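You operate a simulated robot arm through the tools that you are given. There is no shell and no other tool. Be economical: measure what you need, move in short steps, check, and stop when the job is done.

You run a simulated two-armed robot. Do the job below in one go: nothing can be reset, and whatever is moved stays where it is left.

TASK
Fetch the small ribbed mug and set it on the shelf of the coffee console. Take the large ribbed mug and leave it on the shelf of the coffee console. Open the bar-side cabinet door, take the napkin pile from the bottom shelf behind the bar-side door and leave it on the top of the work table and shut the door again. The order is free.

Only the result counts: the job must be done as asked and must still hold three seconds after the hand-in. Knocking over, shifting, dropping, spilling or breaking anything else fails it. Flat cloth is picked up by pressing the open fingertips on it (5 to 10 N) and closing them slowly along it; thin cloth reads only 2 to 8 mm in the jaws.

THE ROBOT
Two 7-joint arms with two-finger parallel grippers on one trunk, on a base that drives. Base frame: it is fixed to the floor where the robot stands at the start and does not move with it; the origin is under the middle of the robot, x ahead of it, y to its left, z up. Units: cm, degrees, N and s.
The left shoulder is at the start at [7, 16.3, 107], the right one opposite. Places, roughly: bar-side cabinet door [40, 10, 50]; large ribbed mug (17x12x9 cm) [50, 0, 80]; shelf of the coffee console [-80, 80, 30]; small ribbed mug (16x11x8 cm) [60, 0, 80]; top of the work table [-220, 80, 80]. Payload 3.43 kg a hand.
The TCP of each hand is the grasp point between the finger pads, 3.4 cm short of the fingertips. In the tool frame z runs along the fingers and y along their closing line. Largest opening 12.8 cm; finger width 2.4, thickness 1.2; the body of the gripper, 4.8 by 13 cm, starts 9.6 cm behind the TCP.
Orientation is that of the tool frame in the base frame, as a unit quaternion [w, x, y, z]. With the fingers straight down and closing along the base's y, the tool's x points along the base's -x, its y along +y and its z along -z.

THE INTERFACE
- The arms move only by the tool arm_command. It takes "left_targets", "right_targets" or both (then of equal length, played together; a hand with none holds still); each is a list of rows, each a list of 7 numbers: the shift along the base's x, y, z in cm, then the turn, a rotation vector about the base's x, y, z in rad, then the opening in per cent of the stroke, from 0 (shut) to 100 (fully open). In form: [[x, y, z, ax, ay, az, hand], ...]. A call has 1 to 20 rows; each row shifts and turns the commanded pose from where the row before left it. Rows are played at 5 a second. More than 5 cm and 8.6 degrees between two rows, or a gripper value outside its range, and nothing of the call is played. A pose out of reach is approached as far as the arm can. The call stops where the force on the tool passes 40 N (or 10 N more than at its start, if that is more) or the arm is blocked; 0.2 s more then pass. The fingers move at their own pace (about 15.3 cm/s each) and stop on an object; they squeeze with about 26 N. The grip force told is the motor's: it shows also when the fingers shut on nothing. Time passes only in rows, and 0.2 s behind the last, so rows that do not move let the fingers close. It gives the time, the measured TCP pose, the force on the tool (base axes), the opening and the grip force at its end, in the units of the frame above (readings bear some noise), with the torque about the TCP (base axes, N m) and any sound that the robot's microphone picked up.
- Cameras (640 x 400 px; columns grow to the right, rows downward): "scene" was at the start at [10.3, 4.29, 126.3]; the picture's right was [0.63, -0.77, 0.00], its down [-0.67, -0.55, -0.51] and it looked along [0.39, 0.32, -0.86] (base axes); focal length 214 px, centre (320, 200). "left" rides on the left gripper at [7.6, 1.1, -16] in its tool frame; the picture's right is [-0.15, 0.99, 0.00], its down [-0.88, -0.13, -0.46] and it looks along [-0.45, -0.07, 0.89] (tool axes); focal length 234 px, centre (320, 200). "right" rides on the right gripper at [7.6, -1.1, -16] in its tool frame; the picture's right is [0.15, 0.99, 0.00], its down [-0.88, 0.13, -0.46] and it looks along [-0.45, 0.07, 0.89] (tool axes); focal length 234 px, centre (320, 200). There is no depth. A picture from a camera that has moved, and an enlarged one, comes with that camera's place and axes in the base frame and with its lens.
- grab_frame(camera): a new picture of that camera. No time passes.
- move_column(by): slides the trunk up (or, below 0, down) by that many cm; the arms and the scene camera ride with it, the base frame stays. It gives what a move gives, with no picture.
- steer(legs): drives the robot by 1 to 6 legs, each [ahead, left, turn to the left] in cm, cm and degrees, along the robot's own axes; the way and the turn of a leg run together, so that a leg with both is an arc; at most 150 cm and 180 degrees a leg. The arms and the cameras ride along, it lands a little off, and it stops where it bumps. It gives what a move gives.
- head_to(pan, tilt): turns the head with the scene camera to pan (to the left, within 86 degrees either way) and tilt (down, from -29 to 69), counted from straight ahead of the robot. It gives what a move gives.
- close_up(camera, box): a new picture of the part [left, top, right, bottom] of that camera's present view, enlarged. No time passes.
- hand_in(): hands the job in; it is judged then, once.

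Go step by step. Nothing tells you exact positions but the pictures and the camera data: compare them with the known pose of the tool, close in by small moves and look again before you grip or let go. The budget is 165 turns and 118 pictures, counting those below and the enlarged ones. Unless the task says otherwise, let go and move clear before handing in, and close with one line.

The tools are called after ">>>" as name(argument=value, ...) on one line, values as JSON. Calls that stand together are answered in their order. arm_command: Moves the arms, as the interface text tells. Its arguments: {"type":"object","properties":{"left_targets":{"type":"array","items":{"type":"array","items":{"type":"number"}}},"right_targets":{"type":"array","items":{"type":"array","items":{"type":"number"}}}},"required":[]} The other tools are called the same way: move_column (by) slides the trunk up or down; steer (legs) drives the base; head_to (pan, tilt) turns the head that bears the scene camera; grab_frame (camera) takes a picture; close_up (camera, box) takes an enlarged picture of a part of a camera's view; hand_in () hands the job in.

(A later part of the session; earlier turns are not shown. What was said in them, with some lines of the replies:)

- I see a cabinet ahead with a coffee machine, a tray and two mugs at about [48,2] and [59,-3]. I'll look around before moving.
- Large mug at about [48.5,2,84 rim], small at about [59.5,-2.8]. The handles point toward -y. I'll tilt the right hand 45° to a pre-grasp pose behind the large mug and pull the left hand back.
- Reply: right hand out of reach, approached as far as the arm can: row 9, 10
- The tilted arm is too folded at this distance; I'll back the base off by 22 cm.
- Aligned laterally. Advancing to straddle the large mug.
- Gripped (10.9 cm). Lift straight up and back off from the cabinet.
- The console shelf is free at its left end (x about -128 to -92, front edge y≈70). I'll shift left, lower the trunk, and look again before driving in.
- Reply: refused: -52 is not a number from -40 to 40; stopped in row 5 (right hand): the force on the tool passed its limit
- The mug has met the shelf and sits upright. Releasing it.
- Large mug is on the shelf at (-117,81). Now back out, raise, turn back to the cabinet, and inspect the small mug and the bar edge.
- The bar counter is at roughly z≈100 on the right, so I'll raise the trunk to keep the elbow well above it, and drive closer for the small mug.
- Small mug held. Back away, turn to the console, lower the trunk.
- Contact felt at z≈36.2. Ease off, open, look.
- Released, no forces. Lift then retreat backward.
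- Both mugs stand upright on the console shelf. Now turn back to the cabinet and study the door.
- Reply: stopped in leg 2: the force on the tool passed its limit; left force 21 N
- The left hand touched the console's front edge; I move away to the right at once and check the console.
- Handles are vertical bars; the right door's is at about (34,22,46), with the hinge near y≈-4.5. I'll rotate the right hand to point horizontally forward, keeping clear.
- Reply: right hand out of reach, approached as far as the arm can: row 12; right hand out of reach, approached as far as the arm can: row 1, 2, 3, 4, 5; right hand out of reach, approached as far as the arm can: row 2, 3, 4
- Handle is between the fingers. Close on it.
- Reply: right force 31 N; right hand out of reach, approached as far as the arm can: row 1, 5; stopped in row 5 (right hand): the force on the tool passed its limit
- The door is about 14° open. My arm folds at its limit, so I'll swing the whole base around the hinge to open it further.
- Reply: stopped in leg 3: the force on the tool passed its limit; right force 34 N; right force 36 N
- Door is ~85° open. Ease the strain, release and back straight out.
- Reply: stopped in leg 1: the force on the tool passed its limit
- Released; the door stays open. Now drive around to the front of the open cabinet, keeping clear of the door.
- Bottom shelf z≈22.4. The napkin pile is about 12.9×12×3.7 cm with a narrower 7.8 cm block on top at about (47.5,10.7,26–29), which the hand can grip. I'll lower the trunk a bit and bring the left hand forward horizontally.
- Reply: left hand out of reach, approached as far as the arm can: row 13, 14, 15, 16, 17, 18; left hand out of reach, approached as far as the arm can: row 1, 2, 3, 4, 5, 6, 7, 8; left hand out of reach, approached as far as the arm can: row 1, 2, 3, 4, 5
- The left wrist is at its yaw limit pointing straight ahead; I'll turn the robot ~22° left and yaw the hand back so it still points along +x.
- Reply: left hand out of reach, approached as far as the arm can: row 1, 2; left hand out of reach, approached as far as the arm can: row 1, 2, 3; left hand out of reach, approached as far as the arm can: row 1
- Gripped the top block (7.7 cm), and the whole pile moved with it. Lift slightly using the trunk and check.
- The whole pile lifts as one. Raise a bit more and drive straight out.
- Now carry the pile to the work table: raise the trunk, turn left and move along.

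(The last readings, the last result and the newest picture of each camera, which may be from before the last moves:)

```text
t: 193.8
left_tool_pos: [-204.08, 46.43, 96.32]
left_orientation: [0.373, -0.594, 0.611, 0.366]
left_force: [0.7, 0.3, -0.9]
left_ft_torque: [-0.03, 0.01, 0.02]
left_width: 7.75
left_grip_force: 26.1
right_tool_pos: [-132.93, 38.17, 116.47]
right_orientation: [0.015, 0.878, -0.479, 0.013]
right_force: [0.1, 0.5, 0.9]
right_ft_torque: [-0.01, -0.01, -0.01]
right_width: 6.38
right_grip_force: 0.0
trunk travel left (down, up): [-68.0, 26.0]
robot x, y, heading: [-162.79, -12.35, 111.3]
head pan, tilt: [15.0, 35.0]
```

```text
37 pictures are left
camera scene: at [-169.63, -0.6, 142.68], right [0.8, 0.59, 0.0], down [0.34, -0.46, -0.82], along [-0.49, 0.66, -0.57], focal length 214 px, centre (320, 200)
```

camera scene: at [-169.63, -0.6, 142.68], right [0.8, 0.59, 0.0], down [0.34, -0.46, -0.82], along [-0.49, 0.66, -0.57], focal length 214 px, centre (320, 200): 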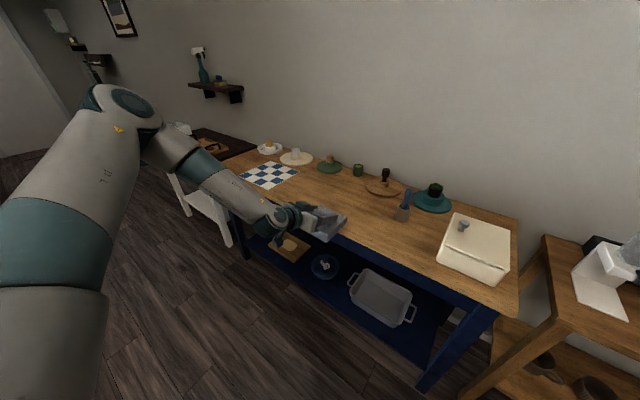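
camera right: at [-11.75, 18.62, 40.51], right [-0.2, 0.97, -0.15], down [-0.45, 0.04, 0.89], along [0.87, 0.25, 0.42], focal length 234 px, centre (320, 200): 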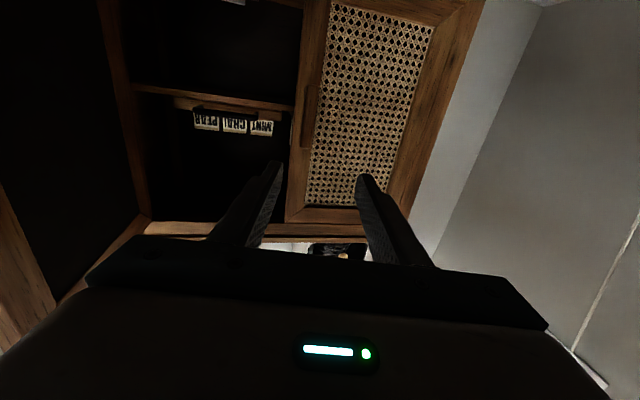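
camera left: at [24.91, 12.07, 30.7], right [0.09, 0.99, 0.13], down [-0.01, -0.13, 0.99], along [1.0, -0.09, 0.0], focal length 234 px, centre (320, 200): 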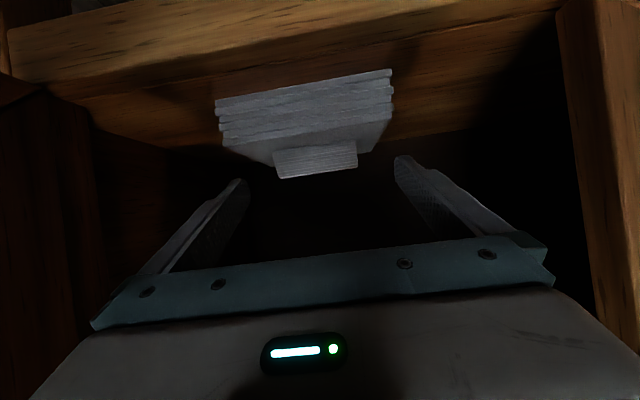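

Free spot on the work table at about (-204,70). Drive in and look.

>>> steer(legs=[[21.9, -8.6, 0]])

>>> grab_frame(camera="left")

>>> grab_frame(camera="scene")

```text
t: 195.5
left_tool_pos: [-203.87, 70.15, 96.29]
left_orientation: [0.374, -0.594, 0.612, 0.365]
left_force: [0.6, 1.0, -0.9]
left_ft_torque: [0.0, -0.01, 0.0]
left_width: 7.71
left_grip_force: 26.2
right_tool_pos: [-132.87, 61.84, 116.71]
right_orientation: [0.015, 0.877, -0.48, 0.013]
right_force: [-0.2, 0.0, -0.8]
right_ft_torque: [-0.01, -0.02, 0.01]
right_width: 6.4
right_grip_force: 0.0
trunk travel left (down, up): [-68.0, 26.0]
robot x, y, heading: [-162.66, 11.02, 111.7]
head pan, tilt: [15.0, 35.0]
```

```text
36 pictures are left
camera left: at [-205.45, 52.5, 96.74], right [-0.99, 0.09, 0.13], down [0.13, -0.01, 0.99], along [0.1, 1.0, 0.0], focal length 234 px, centre (320, 200)
```

left: 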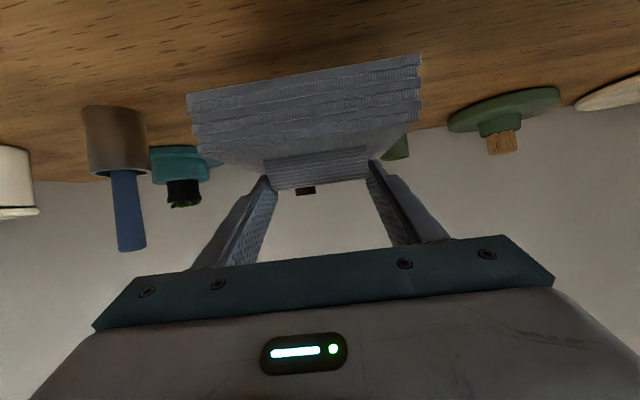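

```text
35 pictures are left
camera scene: at [-169.6, 23.02, 142.68], right [0.8, 0.59, 0.0], down [0.34, -0.46, -0.82], along [-0.49, 0.66, -0.57], focal length 214 px, centre (320, 200)
```

scene: 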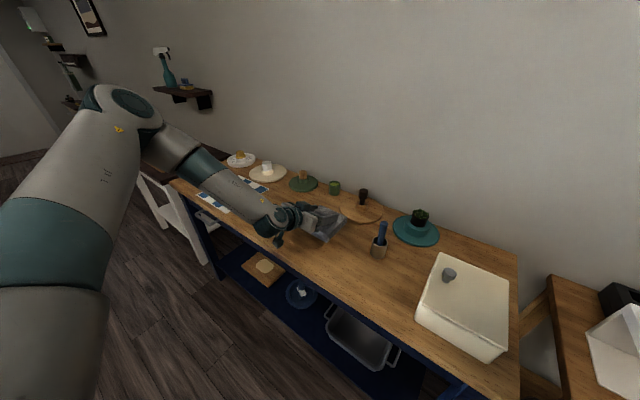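

>>> move_column(by=-3.5)

>>> grab_frame(camera="left")

```text
t: 196.3
left_tool_pos: [-204.05, 70.11, 92.83]
left_orientation: [0.373, -0.593, 0.612, 0.366]
left_force: [-0.1, 0.4, -1.0]
left_ft_torque: [-0.01, 0.02, 0.0]
left_width: 7.73
left_grip_force: 26.2
right_tool_pos: [-132.98, 61.7, 113.14]
right_orientation: [0.015, 0.878, -0.479, 0.012]
right_force: [-0.4, 0.1, 0.1]
right_ft_torque: [0.0, 0.0, 0.0]
right_width: 6.4
right_grip_force: 0.0
trunk travel left (down, up): [-64.5, 29.5]
robot x, y, heading: [-162.68, 11.12, 111.5]
head pan, tilt: [15.0, 35.0]
```

```text
34 pictures are left
camera left: at [-205.44, 52.47, 93.26], right [-0.99, 0.09, 0.13], down [0.13, -0.01, 0.99], along [0.1, 1.0, 0.0], focal length 234 px, centre (320, 200)
```

left: 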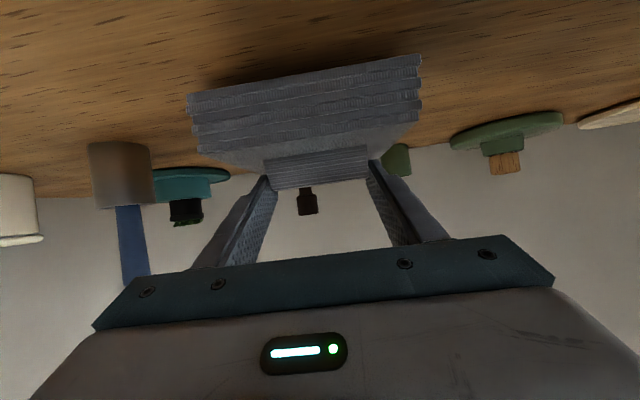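

>>> move_column(by=-0.8)

>>> move_column(by=-0.5)

```text
t: 196.9
left_tool_pos: [-203.93, 70.19, 91.95]
left_orientation: [0.374, -0.593, 0.612, 0.366]
left_force: [1.0, -0.1, -1.6]
left_ft_torque: [-0.02, -0.01, 0.02]
left_width: 7.71
left_grip_force: 26.0
right_tool_pos: [-132.88, 61.66, 112.26]
right_orientation: [0.015, 0.877, -0.479, 0.013]
right_force: [0.6, 0.8, 0.2]
right_ft_torque: [0.01, -0.01, 0.01]
right_width: 6.42
right_grip_force: 0.0
trunk travel left (down, up): [-63.7, 30.3]
robot x, y, heading: [-162.66, 11.45, 111.3]
head pan, tilt: [15.0, 35.0]
```

```text
t: 197.4
left_tool_pos: [-203.85, 70.23, 91.45]
left_orientation: [0.374, -0.593, 0.612, 0.365]
left_force: [0.7, -0.2, -1.4]
left_ft_torque: [0.0, 0.0, -0.01]
left_width: 7.72
left_grip_force: 26.0
right_tool_pos: [-132.83, 61.69, 111.92]
right_orientation: [0.015, 0.877, -0.48, 0.013]
right_force: [-0.3, 0.1, 0.0]
right_ft_torque: [0.02, 0.0, 0.0]
right_width: 6.38
right_grip_force: 0.2
trunk travel left (down, up): [-63.2, 30.8]
robot x, y, heading: [-162.37, 11.3, 111.5]
head pan, tilt: [15.0, 35.0]
```

>>> move_column(by=-0.6)

>>> move_column(by=-0.6)

>>> close_up(camera="left", box=[160, 20, 440, 220])

```text
t: 198.0
left_tool_pos: [-203.98, 70.14, 91.42]
left_orientation: [0.375, -0.592, 0.61, 0.369]
left_force: [-1.3, -0.1, 20.3]
left_ft_torque: [0.34, -0.45, 0.1]
left_width: 7.73
left_grip_force: 25.7
right_tool_pos: [-132.82, 61.63, 111.38]
right_orientation: [0.014, 0.877, -0.48, 0.013]
right_force: [-0.6, 0.4, -0.2]
right_ft_torque: [0.03, -0.01, 0.05]
right_width: 6.39
right_grip_force: 0.0
trunk travel left (down, up): [-62.6, 31.4]
robot x, y, heading: [-162.52, 11.22, 111.8]
head pan, tilt: [15.0, 35.0]
```

```text
t: 198.4
left_tool_pos: [-204.04, 70.52, 91.28]
left_orientation: [0.378, -0.59, 0.609, 0.373]
left_force: [2.9, -5.6, 14.6]
left_ft_torque: [0.15, 0.11, 0.11]
left_width: 7.72
left_grip_force: 25.8
right_tool_pos: [-132.83, 61.67, 110.64]
right_orientation: [0.015, 0.877, -0.479, 0.012]
right_force: [-0.4, 0.4, -0.1]
right_ft_torque: [-0.06, -0.06, -0.02]
right_width: 6.4
right_grip_force: 0.0
trunk travel left (down, up): [-62.1, 31.9]
robot x, y, heading: [-162.55, 11.43, 111.4]
head pan, tilt: [15.0, 35.0]
stopped: the force on the tool passed its limit (the readings are from after the stop); the commanded pose is now the measured one
```

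```text
2.00 times, centred on (300, 120) of left
camera zoom: at [-205.45, 52.83, 91.35], right [-0.99, 0.09, 0.14], down [0.14, -0.03, 0.99], along [0.09, 1.0, 0.02], focal length 468 px, centre (360, 360)
```

zoom: 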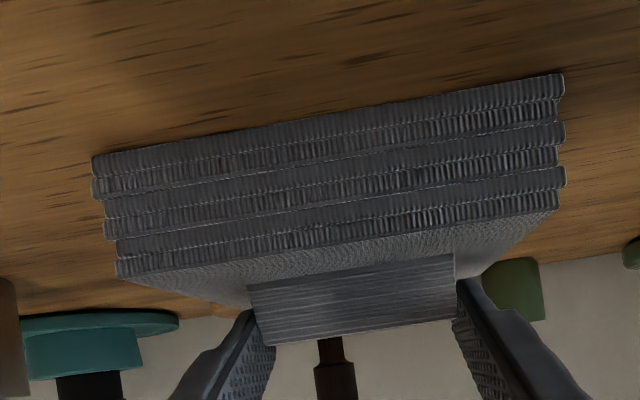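

Firmly down on the table. Release.

>>> arm_command(left_targets=[[0, 0, 0.2, 0, 0, 0, 65], [0, 0, 0, 0, 0, 0, 80], [0, 0, 0, 0, 0, 0, 100], [0, 0, 0, 0, 0, 0, 100]])

>>> move_column(by=5)

>>> grab_frame(camera="left")

```text
t: 199.4
left_tool_pos: [-204.25, 70.43, 91.16]
left_orientation: [0.376, -0.591, 0.61, 0.37]
left_force: [0.0, 0.0, 0.8]
left_ft_torque: [0.0, 0.01, 0.0]
left_width: 12.8
left_grip_force: 0.1
right_tool_pos: [-132.85, 61.82, 110.61]
right_orientation: [0.015, 0.877, -0.48, 0.014]
right_force: [0.4, -0.4, 0.0]
right_ft_torque: [-0.03, -0.04, 0.01]
right_width: 6.39
right_grip_force: 0.1
trunk travel left (down, up): [-62.1, 31.9]
robot x, y, heading: [-162.83, 11.31, 111.7]
head pan, tilt: [15.0, 35.0]
```

```text
t: 200.4
left_tool_pos: [-204.2, 70.51, 96.16]
left_orientation: [0.376, -0.591, 0.61, 0.371]
left_force: [0.8, -0.5, -0.3]
left_ft_torque: [0.0, -0.04, 0.0]
left_width: 12.8
left_grip_force: 0.1
right_tool_pos: [-132.94, 61.8, 115.73]
right_orientation: [0.015, 0.877, -0.479, 0.013]
right_force: [-0.6, 0.7, 0.1]
right_ft_torque: [-0.01, 0.0, 0.01]
right_width: 6.4
right_grip_force: 0.0
trunk travel left (down, up): [-67.1, 26.9]
robot x, y, heading: [-162.69, 11.2, 111.1]
head pan, tilt: [15.0, 35.0]
```

```text
32 pictures are left
camera left: at [-205.52, 52.81, 96.37], right [-0.99, 0.09, 0.14], down [0.14, -0.02, 0.99], along [0.09, 1.0, 0.01], focal length 234 px, centre (320, 200)
```

left: 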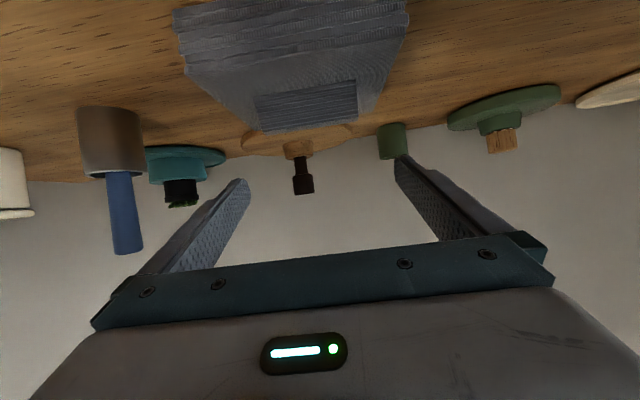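

Pile is flat on the work table. Back away and return to shut the door by pushing it with the closed left hand.

>>> steer(legs=[[-37, 14.7, 0], [0, 0, -90], [72.6, -28.6, 0]])

>>> move_column(by=-35)

>>> arm_command(left_targets=[[0, 0, 0, 0, 0, 0, 60], [0, 0, 0, 0, 0, 0, 20], [0, 0, 0, 0, 0, 0, 0], [0, 0, 0, 0, 0, 0, 0]])

>>> head_to(pan=0, tilt=30)

>>> grab_frame(camera="scene")

```text
t: 210.5
left_tool_pos: [-26.0, 14.54, 96.0]
left_orientation: [0.527, 0.008, 0.85, -0.001]
left_force: [0.0, 0.3, -0.6]
left_ft_torque: [0.02, 0.01, 0.01]
left_width: 12.81
left_grip_force: 0.0
right_tool_pos: [-33.76, -56.73, 115.74]
right_orientation: [-0.02, -0.286, 0.958, 0.002]
right_force: [0.1, -0.4, -0.9]
right_ft_torque: [0.01, 0.05, 0.02]
right_width: 6.4
right_grip_force: 0.0
trunk travel left (down, up): [-67.1, 26.9]
robot x, y, heading: [-84.33, -27.96, 22.2]
head pan, tilt: [15.0, 35.0]
```

```text
t: 213.9
left_tool_pos: [-25.93, 14.57, 61.17]
left_orientation: [0.528, 0.009, 0.849, -0.001]
left_force: [-0.1, -0.4, -0.2]
left_ft_torque: [0.0, 0.0, 0.02]
left_width: 12.81
left_grip_force: 0.0
right_tool_pos: [-33.7, -56.79, 80.65]
right_orientation: [-0.02, -0.287, 0.958, 0.002]
right_force: [-0.8, 0.1, -0.2]
right_ft_torque: [0.0, -0.02, 0.04]
right_width: 6.4
right_grip_force: 0.0
trunk travel left (down, up): [-32.1, 61.9]
robot x, y, heading: [-85.07, -27.78, 22.1]
head pan, tilt: [15.0, 35.0]
```

```text
t: 214.9
left_tool_pos: [-25.95, 14.62, 61.1]
left_orientation: [0.527, 0.008, 0.85, 0.0]
left_force: [-0.7, -0.9, 0.3]
left_ft_torque: [-0.01, 0.0, 0.01]
left_width: 0.01
left_grip_force: 26.0
right_tool_pos: [-33.65, -56.75, 80.67]
right_orientation: [-0.019, -0.287, 0.958, 0.002]
right_force: [0.1, 0.3, 0.1]
right_ft_torque: [0.0, -0.03, 0.01]
right_width: 6.39
right_grip_force: 0.0
trunk travel left (down, up): [-32.1, 61.9]
robot x, y, heading: [-84.3, -27.76, 22.0]
head pan, tilt: [15.0, 35.0]
```

```text
t: 215.7
left_tool_pos: [-25.91, 14.52, 61.13]
left_orientation: [0.528, 0.008, 0.849, 0.0]
left_force: [0.1, -0.6, -0.7]
left_ft_torque: [0.01, 0.03, 0.01]
left_width: 0.01
left_grip_force: 25.8
right_tool_pos: [-33.68, -56.69, 80.81]
right_orientation: [-0.02, -0.287, 0.958, 0.002]
right_force: [0.7, -0.1, 0.2]
right_ft_torque: [-0.01, 0.02, 0.0]
right_width: 6.38
right_grip_force: 0.0
trunk travel left (down, up): [-32.1, 61.9]
robot x, y, heading: [-84.55, -27.71, 22.3]
head pan, tilt: [0.0, 30.0]
```

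```text
31 pictures are left
camera scene: at [-71.51, -22.33, 107.53], right [0.38, -0.93, 0.0], down [-0.46, -0.19, -0.87], along [0.8, 0.33, -0.5], focal length 214 px, centre (320, 200)
```

scene: 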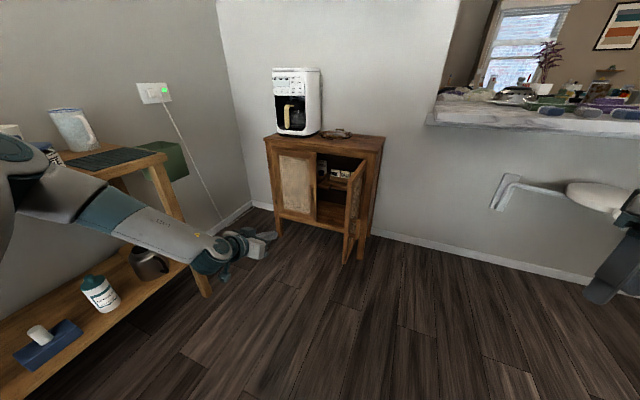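

>>> steer(legs=[[-1.3, -29.7, 0], [24.1, -9.8, 0]])

>>> grab_frame(camera="left")

>>> grab_frame(camera="scene")

```text
t: 219.1
left_tool_pos: [10.14, -13.2, 61.09]
left_orientation: [0.527, 0.01, 0.85, -0.002]
left_force: [-0.5, -0.2, 0.1]
left_ft_torque: [-0.04, 0.0, 0.05]
left_width: 0.0
left_grip_force: 25.5
right_tool_pos: [1.86, -84.47, 80.68]
right_orientation: [-0.019, -0.284, 0.959, 0.001]
right_force: [-0.3, 0.1, -0.1]
right_ft_torque: [-0.03, 0.02, 0.01]
right_width: 6.39
right_grip_force: 0.1
trunk travel left (down, up): [-32.1, 61.9]
robot x, y, heading: [-48.94, -55.04, 21.8]
head pan, tilt: [0.0, 30.0]
```

```text
30 pictures are left
camera left: at [-7.38, -11.81, 61.35], right [0.08, 0.99, 0.14], down [-0.02, -0.14, 0.99], along [1.0, -0.09, 0.01], focal length 234 px, centre (320, 200)
```

left: 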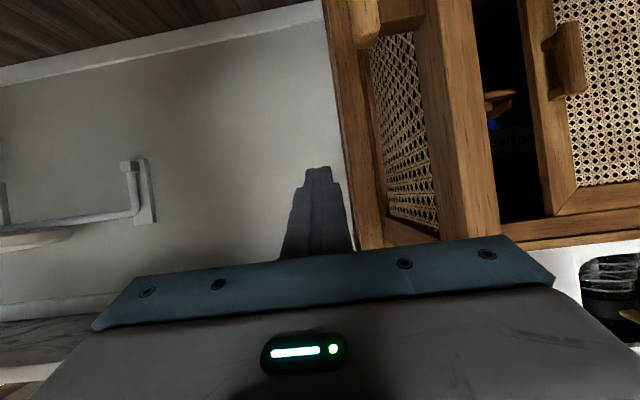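

```text
29 pictures are left
camera scene: at [-35.68, -49.89, 107.51], right [0.37, -0.93, 0.0], down [-0.46, -0.19, -0.87], along [0.8, 0.32, -0.5], focal length 214 px, centre (320, 200)
```

scene: 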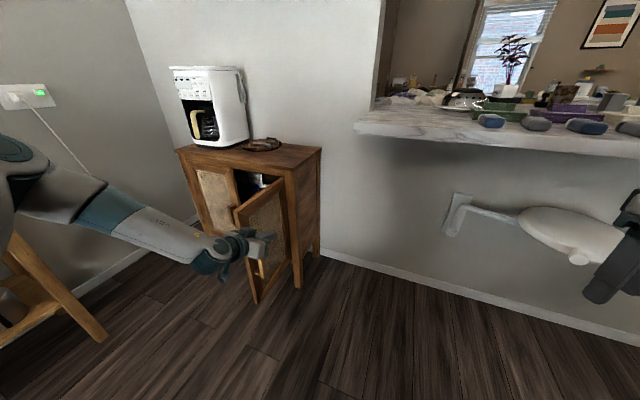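

>>> steer(legs=[[2.8, 6.6, 0], [5.6, 9.0, 0], [5.0, 3.9, 0], [5.8, 2.4, 0]])

>>> grab_frame(camera="scene")

```text
t: 222.1
left_tool_pos: [19.61, 14.05, 60.98]
left_orientation: [0.527, 0.011, 0.85, -0.003]
left_force: [-0.2, -0.5, -0.2]
left_ft_torque: [0.0, -0.01, -0.02]
left_width: 0.01
left_grip_force: 25.9
right_tool_pos: [11.49, -57.08, 80.58]
right_orientation: [-0.02, -0.284, 0.959, 0.001]
right_force: [0.0, 0.5, 0.2]
right_ft_torque: [-0.03, 0.01, 0.03]
right_width: 6.42
right_grip_force: 0.0
trunk travel left (down, up): [-32.1, 61.9]
robot x, y, heading: [-39.39, -27.68, 21.8]
head pan, tilt: [0.0, 30.0]
```

```text
28 pictures are left
camera scene: at [-26.09, -22.4, 107.51], right [0.37, -0.93, 0.0], down [-0.47, -0.19, -0.87], along [0.8, 0.32, -0.5], focal length 214 px, centre (320, 200)
```

scene: 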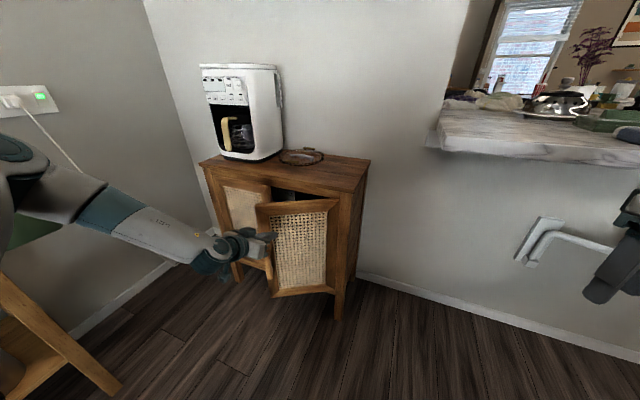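

>>> steer(legs=[[6.2, 0.2, 0], [5.0, -0.9, 0]])

>>> grab_frame(camera="scene")

```text
t: 223.6
left_tool_pos: [30.37, 17.76, 61.14]
left_orientation: [0.527, 0.008, 0.85, -0.001]
left_force: [-0.2, -0.2, -0.6]
left_ft_torque: [0.02, 0.03, 0.01]
left_width: 0.03
left_grip_force: 25.4
right_tool_pos: [22.2, -53.46, 80.57]
right_orientation: [-0.02, -0.285, 0.958, 0.001]
right_force: [0.1, 0.3, -0.6]
right_ft_torque: [-0.01, 0.04, -0.03]
right_width: 6.4
right_grip_force: 0.0
trunk travel left (down, up): [-32.1, 61.9]
robot x, y, heading: [-28.29, -24.09, 21.9]
head pan, tilt: [0.0, 30.0]
```

```text
27 pictures are left
camera scene: at [-15.33, -18.86, 107.51], right [0.37, -0.93, 0.0], down [-0.47, -0.19, -0.87], along [0.8, 0.32, -0.5], focal length 214 px, centre (320, 200)
```

scene: 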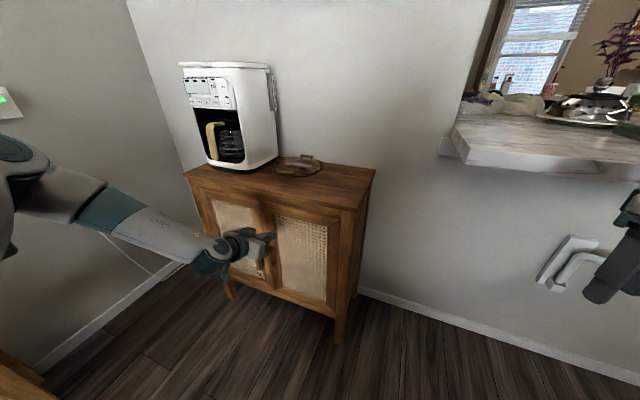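

>>> steer(legs=[[1.9, -0.7, 0], [1.9, -0.7, 0]])

>>> close_up(camera="scene", box=[170, 140, 400, 300])

```text
t: 224.8
left_tool_pos: [32.62, 17.83, 60.96]
left_orientation: [0.525, 0.009, 0.851, -0.003]
left_force: [-13.3, -1.8, 7.1]
left_ft_torque: [-0.01, -0.18, -0.03]
left_width: 0.0
left_grip_force: 26.3
right_tool_pos: [25.16, -53.09, 80.7]
right_orientation: [-0.019, -0.287, 0.958, 0.002]
right_force: [0.1, 1.1, -0.4]
right_ft_torque: [0.0, -0.02, 0.02]
right_width: 6.4
right_grip_force: 0.1
trunk travel left (down, up): [-32.1, 61.9]
robot x, y, heading: [-25.48, -24.23, 22.2]
head pan, tilt: [0.0, 30.0]
stopped in leg 2: the force on the tool passed its limit (the readings are from after the stop); the commanded pose is now the measured one
```

```text
2.50 times, centred on (285, 220) of scene
camera zoom: at [-12.71, -18.77, 107.53], right [0.38, -0.93, 0.0], down [-0.46, -0.19, -0.87], along [0.8, 0.33, -0.5], focal length 536 px, centre (408, 150)
```

zoom: 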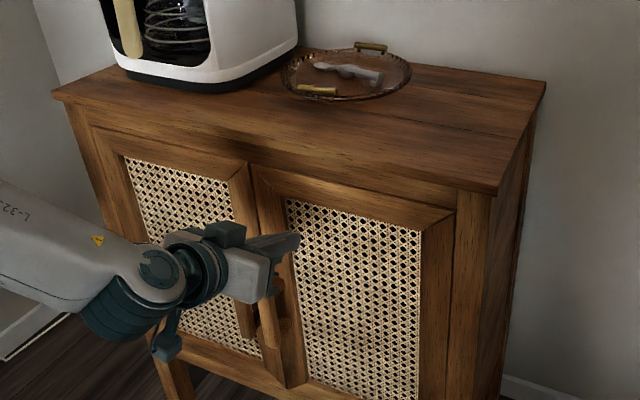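

The door met its stop and looks flush. Back away and verify.

>>> steer(legs=[[-32, 13, 0], [0, 0, -22]])

>>> close_up(camera="scene", box=[170, 120, 360, 270])

```text
t: 228.2
left_tool_pos: [9.33, -6.68, 60.87]
left_orientation: [0.514, 0.168, 0.835, -0.1]
left_force: [0.3, -0.7, -0.1]
left_ft_torque: [0.02, -0.02, 0.01]
left_width: 0.0
left_grip_force: 26.2
right_tool_pos: [-24.05, -70.0, 80.68]
right_orientation: [-0.019, -0.102, 0.995, 0.005]
right_force: [-0.6, 1.0, 0.1]
right_ft_torque: [-0.03, 0.04, -0.04]
right_width: 6.38
right_grip_force: 0.1
trunk travel left (down, up): [-32.1, 61.9]
robot x, y, heading: [-60.31, -24.7, 0.7]
head pan, tilt: [0.0, 30.0]
```

```text
2.67 times, centred on (265, 195) of scene
camera zoom: at [-46.38, -24.16, 107.53], right [0.01, -1.0, 0.0], down [-0.5, 0.0, -0.87], along [0.87, 0.01, -0.5], focal length 572 px, centre (467, 213)
```

zoom: 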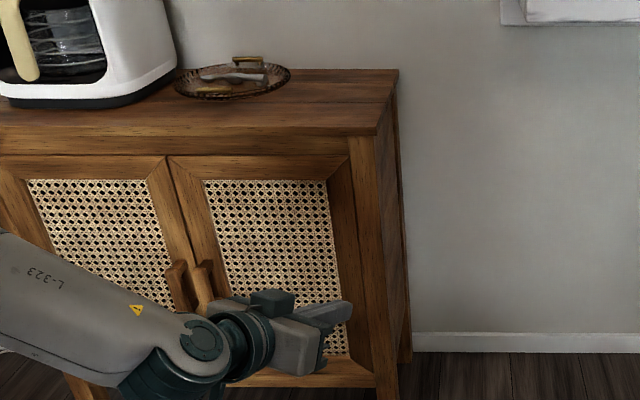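

>>> steer(legs=[[-4, 30, 0]])

>>> close_up(camera="scene", box=[220, 120, 380, 240])

```text
t: 230.2
left_tool_pos: [5.0, 23.03, 60.72]
left_orientation: [0.515, 0.167, 0.834, -0.101]
left_force: [0.1, 0.3, -0.2]
left_ft_torque: [-0.01, 0.0, 0.01]
left_width: 0.0
left_grip_force: 26.0
right_tool_pos: [-28.16, -40.27, 80.69]
right_orientation: [-0.02, -0.102, 0.995, 0.004]
right_force: [1.4, 0.2, 0.0]
right_ft_torque: [-0.02, 0.0, -0.03]
right_width: 6.39
right_grip_force: 0.1
trunk travel left (down, up): [-32.1, 61.9]
robot x, y, heading: [-65.05, 5.72, 0.4]
head pan, tilt: [0.0, 30.0]
```

```text
3.33 times, centred on (300, 180) of scene
camera zoom: at [-50.62, 5.56, 107.53], right [0.01, -1.0, 0.0], down [-0.5, -0.01, -0.87], along [0.87, 0.01, -0.5], focal length 715 px, centre (387, 267)
```

zoom: 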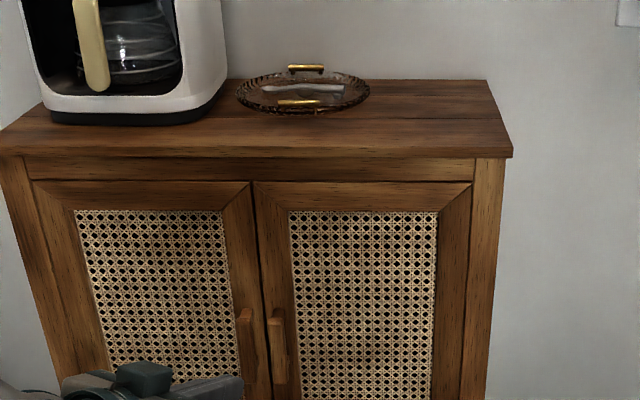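

>>> head_to(pan=86, tilt=30)

>>> grab_frame(camera="scene")

```text
t: 231.8
left_tool_pos: [5.04, 23.04, 60.93]
left_orientation: [0.515, 0.168, 0.835, -0.101]
left_force: [-0.1, -0.7, -0.5]
left_ft_torque: [-0.03, 0.01, -0.01]
left_width: 0.0
left_grip_force: 25.9
right_tool_pos: [-28.22, -40.32, 80.61]
right_orientation: [-0.018, -0.103, 0.994, 0.005]
right_force: [0.3, 0.4, 0.2]
right_ft_torque: [0.0, 0.0, 0.01]
right_width: 6.42
right_grip_force: 0.0
trunk travel left (down, up): [-32.1, 61.9]
robot x, y, heading: [-64.9, 5.43, 0.7]
head pan, tilt: [85.9, 30.0]
```

```text
23 pictures are left
camera scene: at [-59.1, 14.42, 107.53], right [1.0, -0.06, 0.0], down [-0.03, -0.5, -0.87], along [0.05, 0.86, -0.5], focal length 214 px, centre (320, 200)
```

scene: 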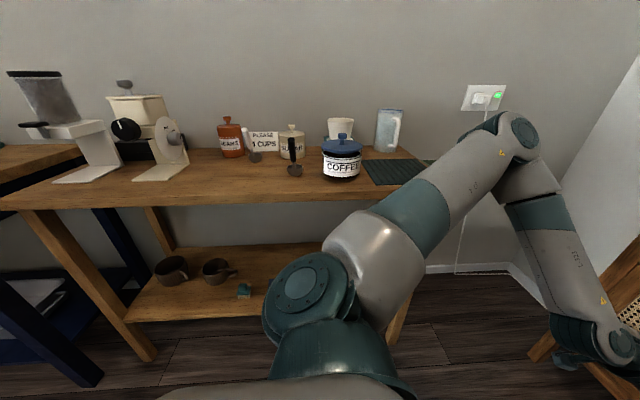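

Both mugs are on the console shelf, nothing on or around the console looks disturbed, the door is shut, and I left the napkin pile flat on the work table. Handing in.

>>> hand_in()

```text
The job is handed in.
```

The job is handed in: both ribbed mugs are on the coffee console shelf, the napkin pile is on the work table, and the bar-side door is shut. While driving, the left hand briefly bumped the console's front edge; I checked afterwards and saw nothing moved.
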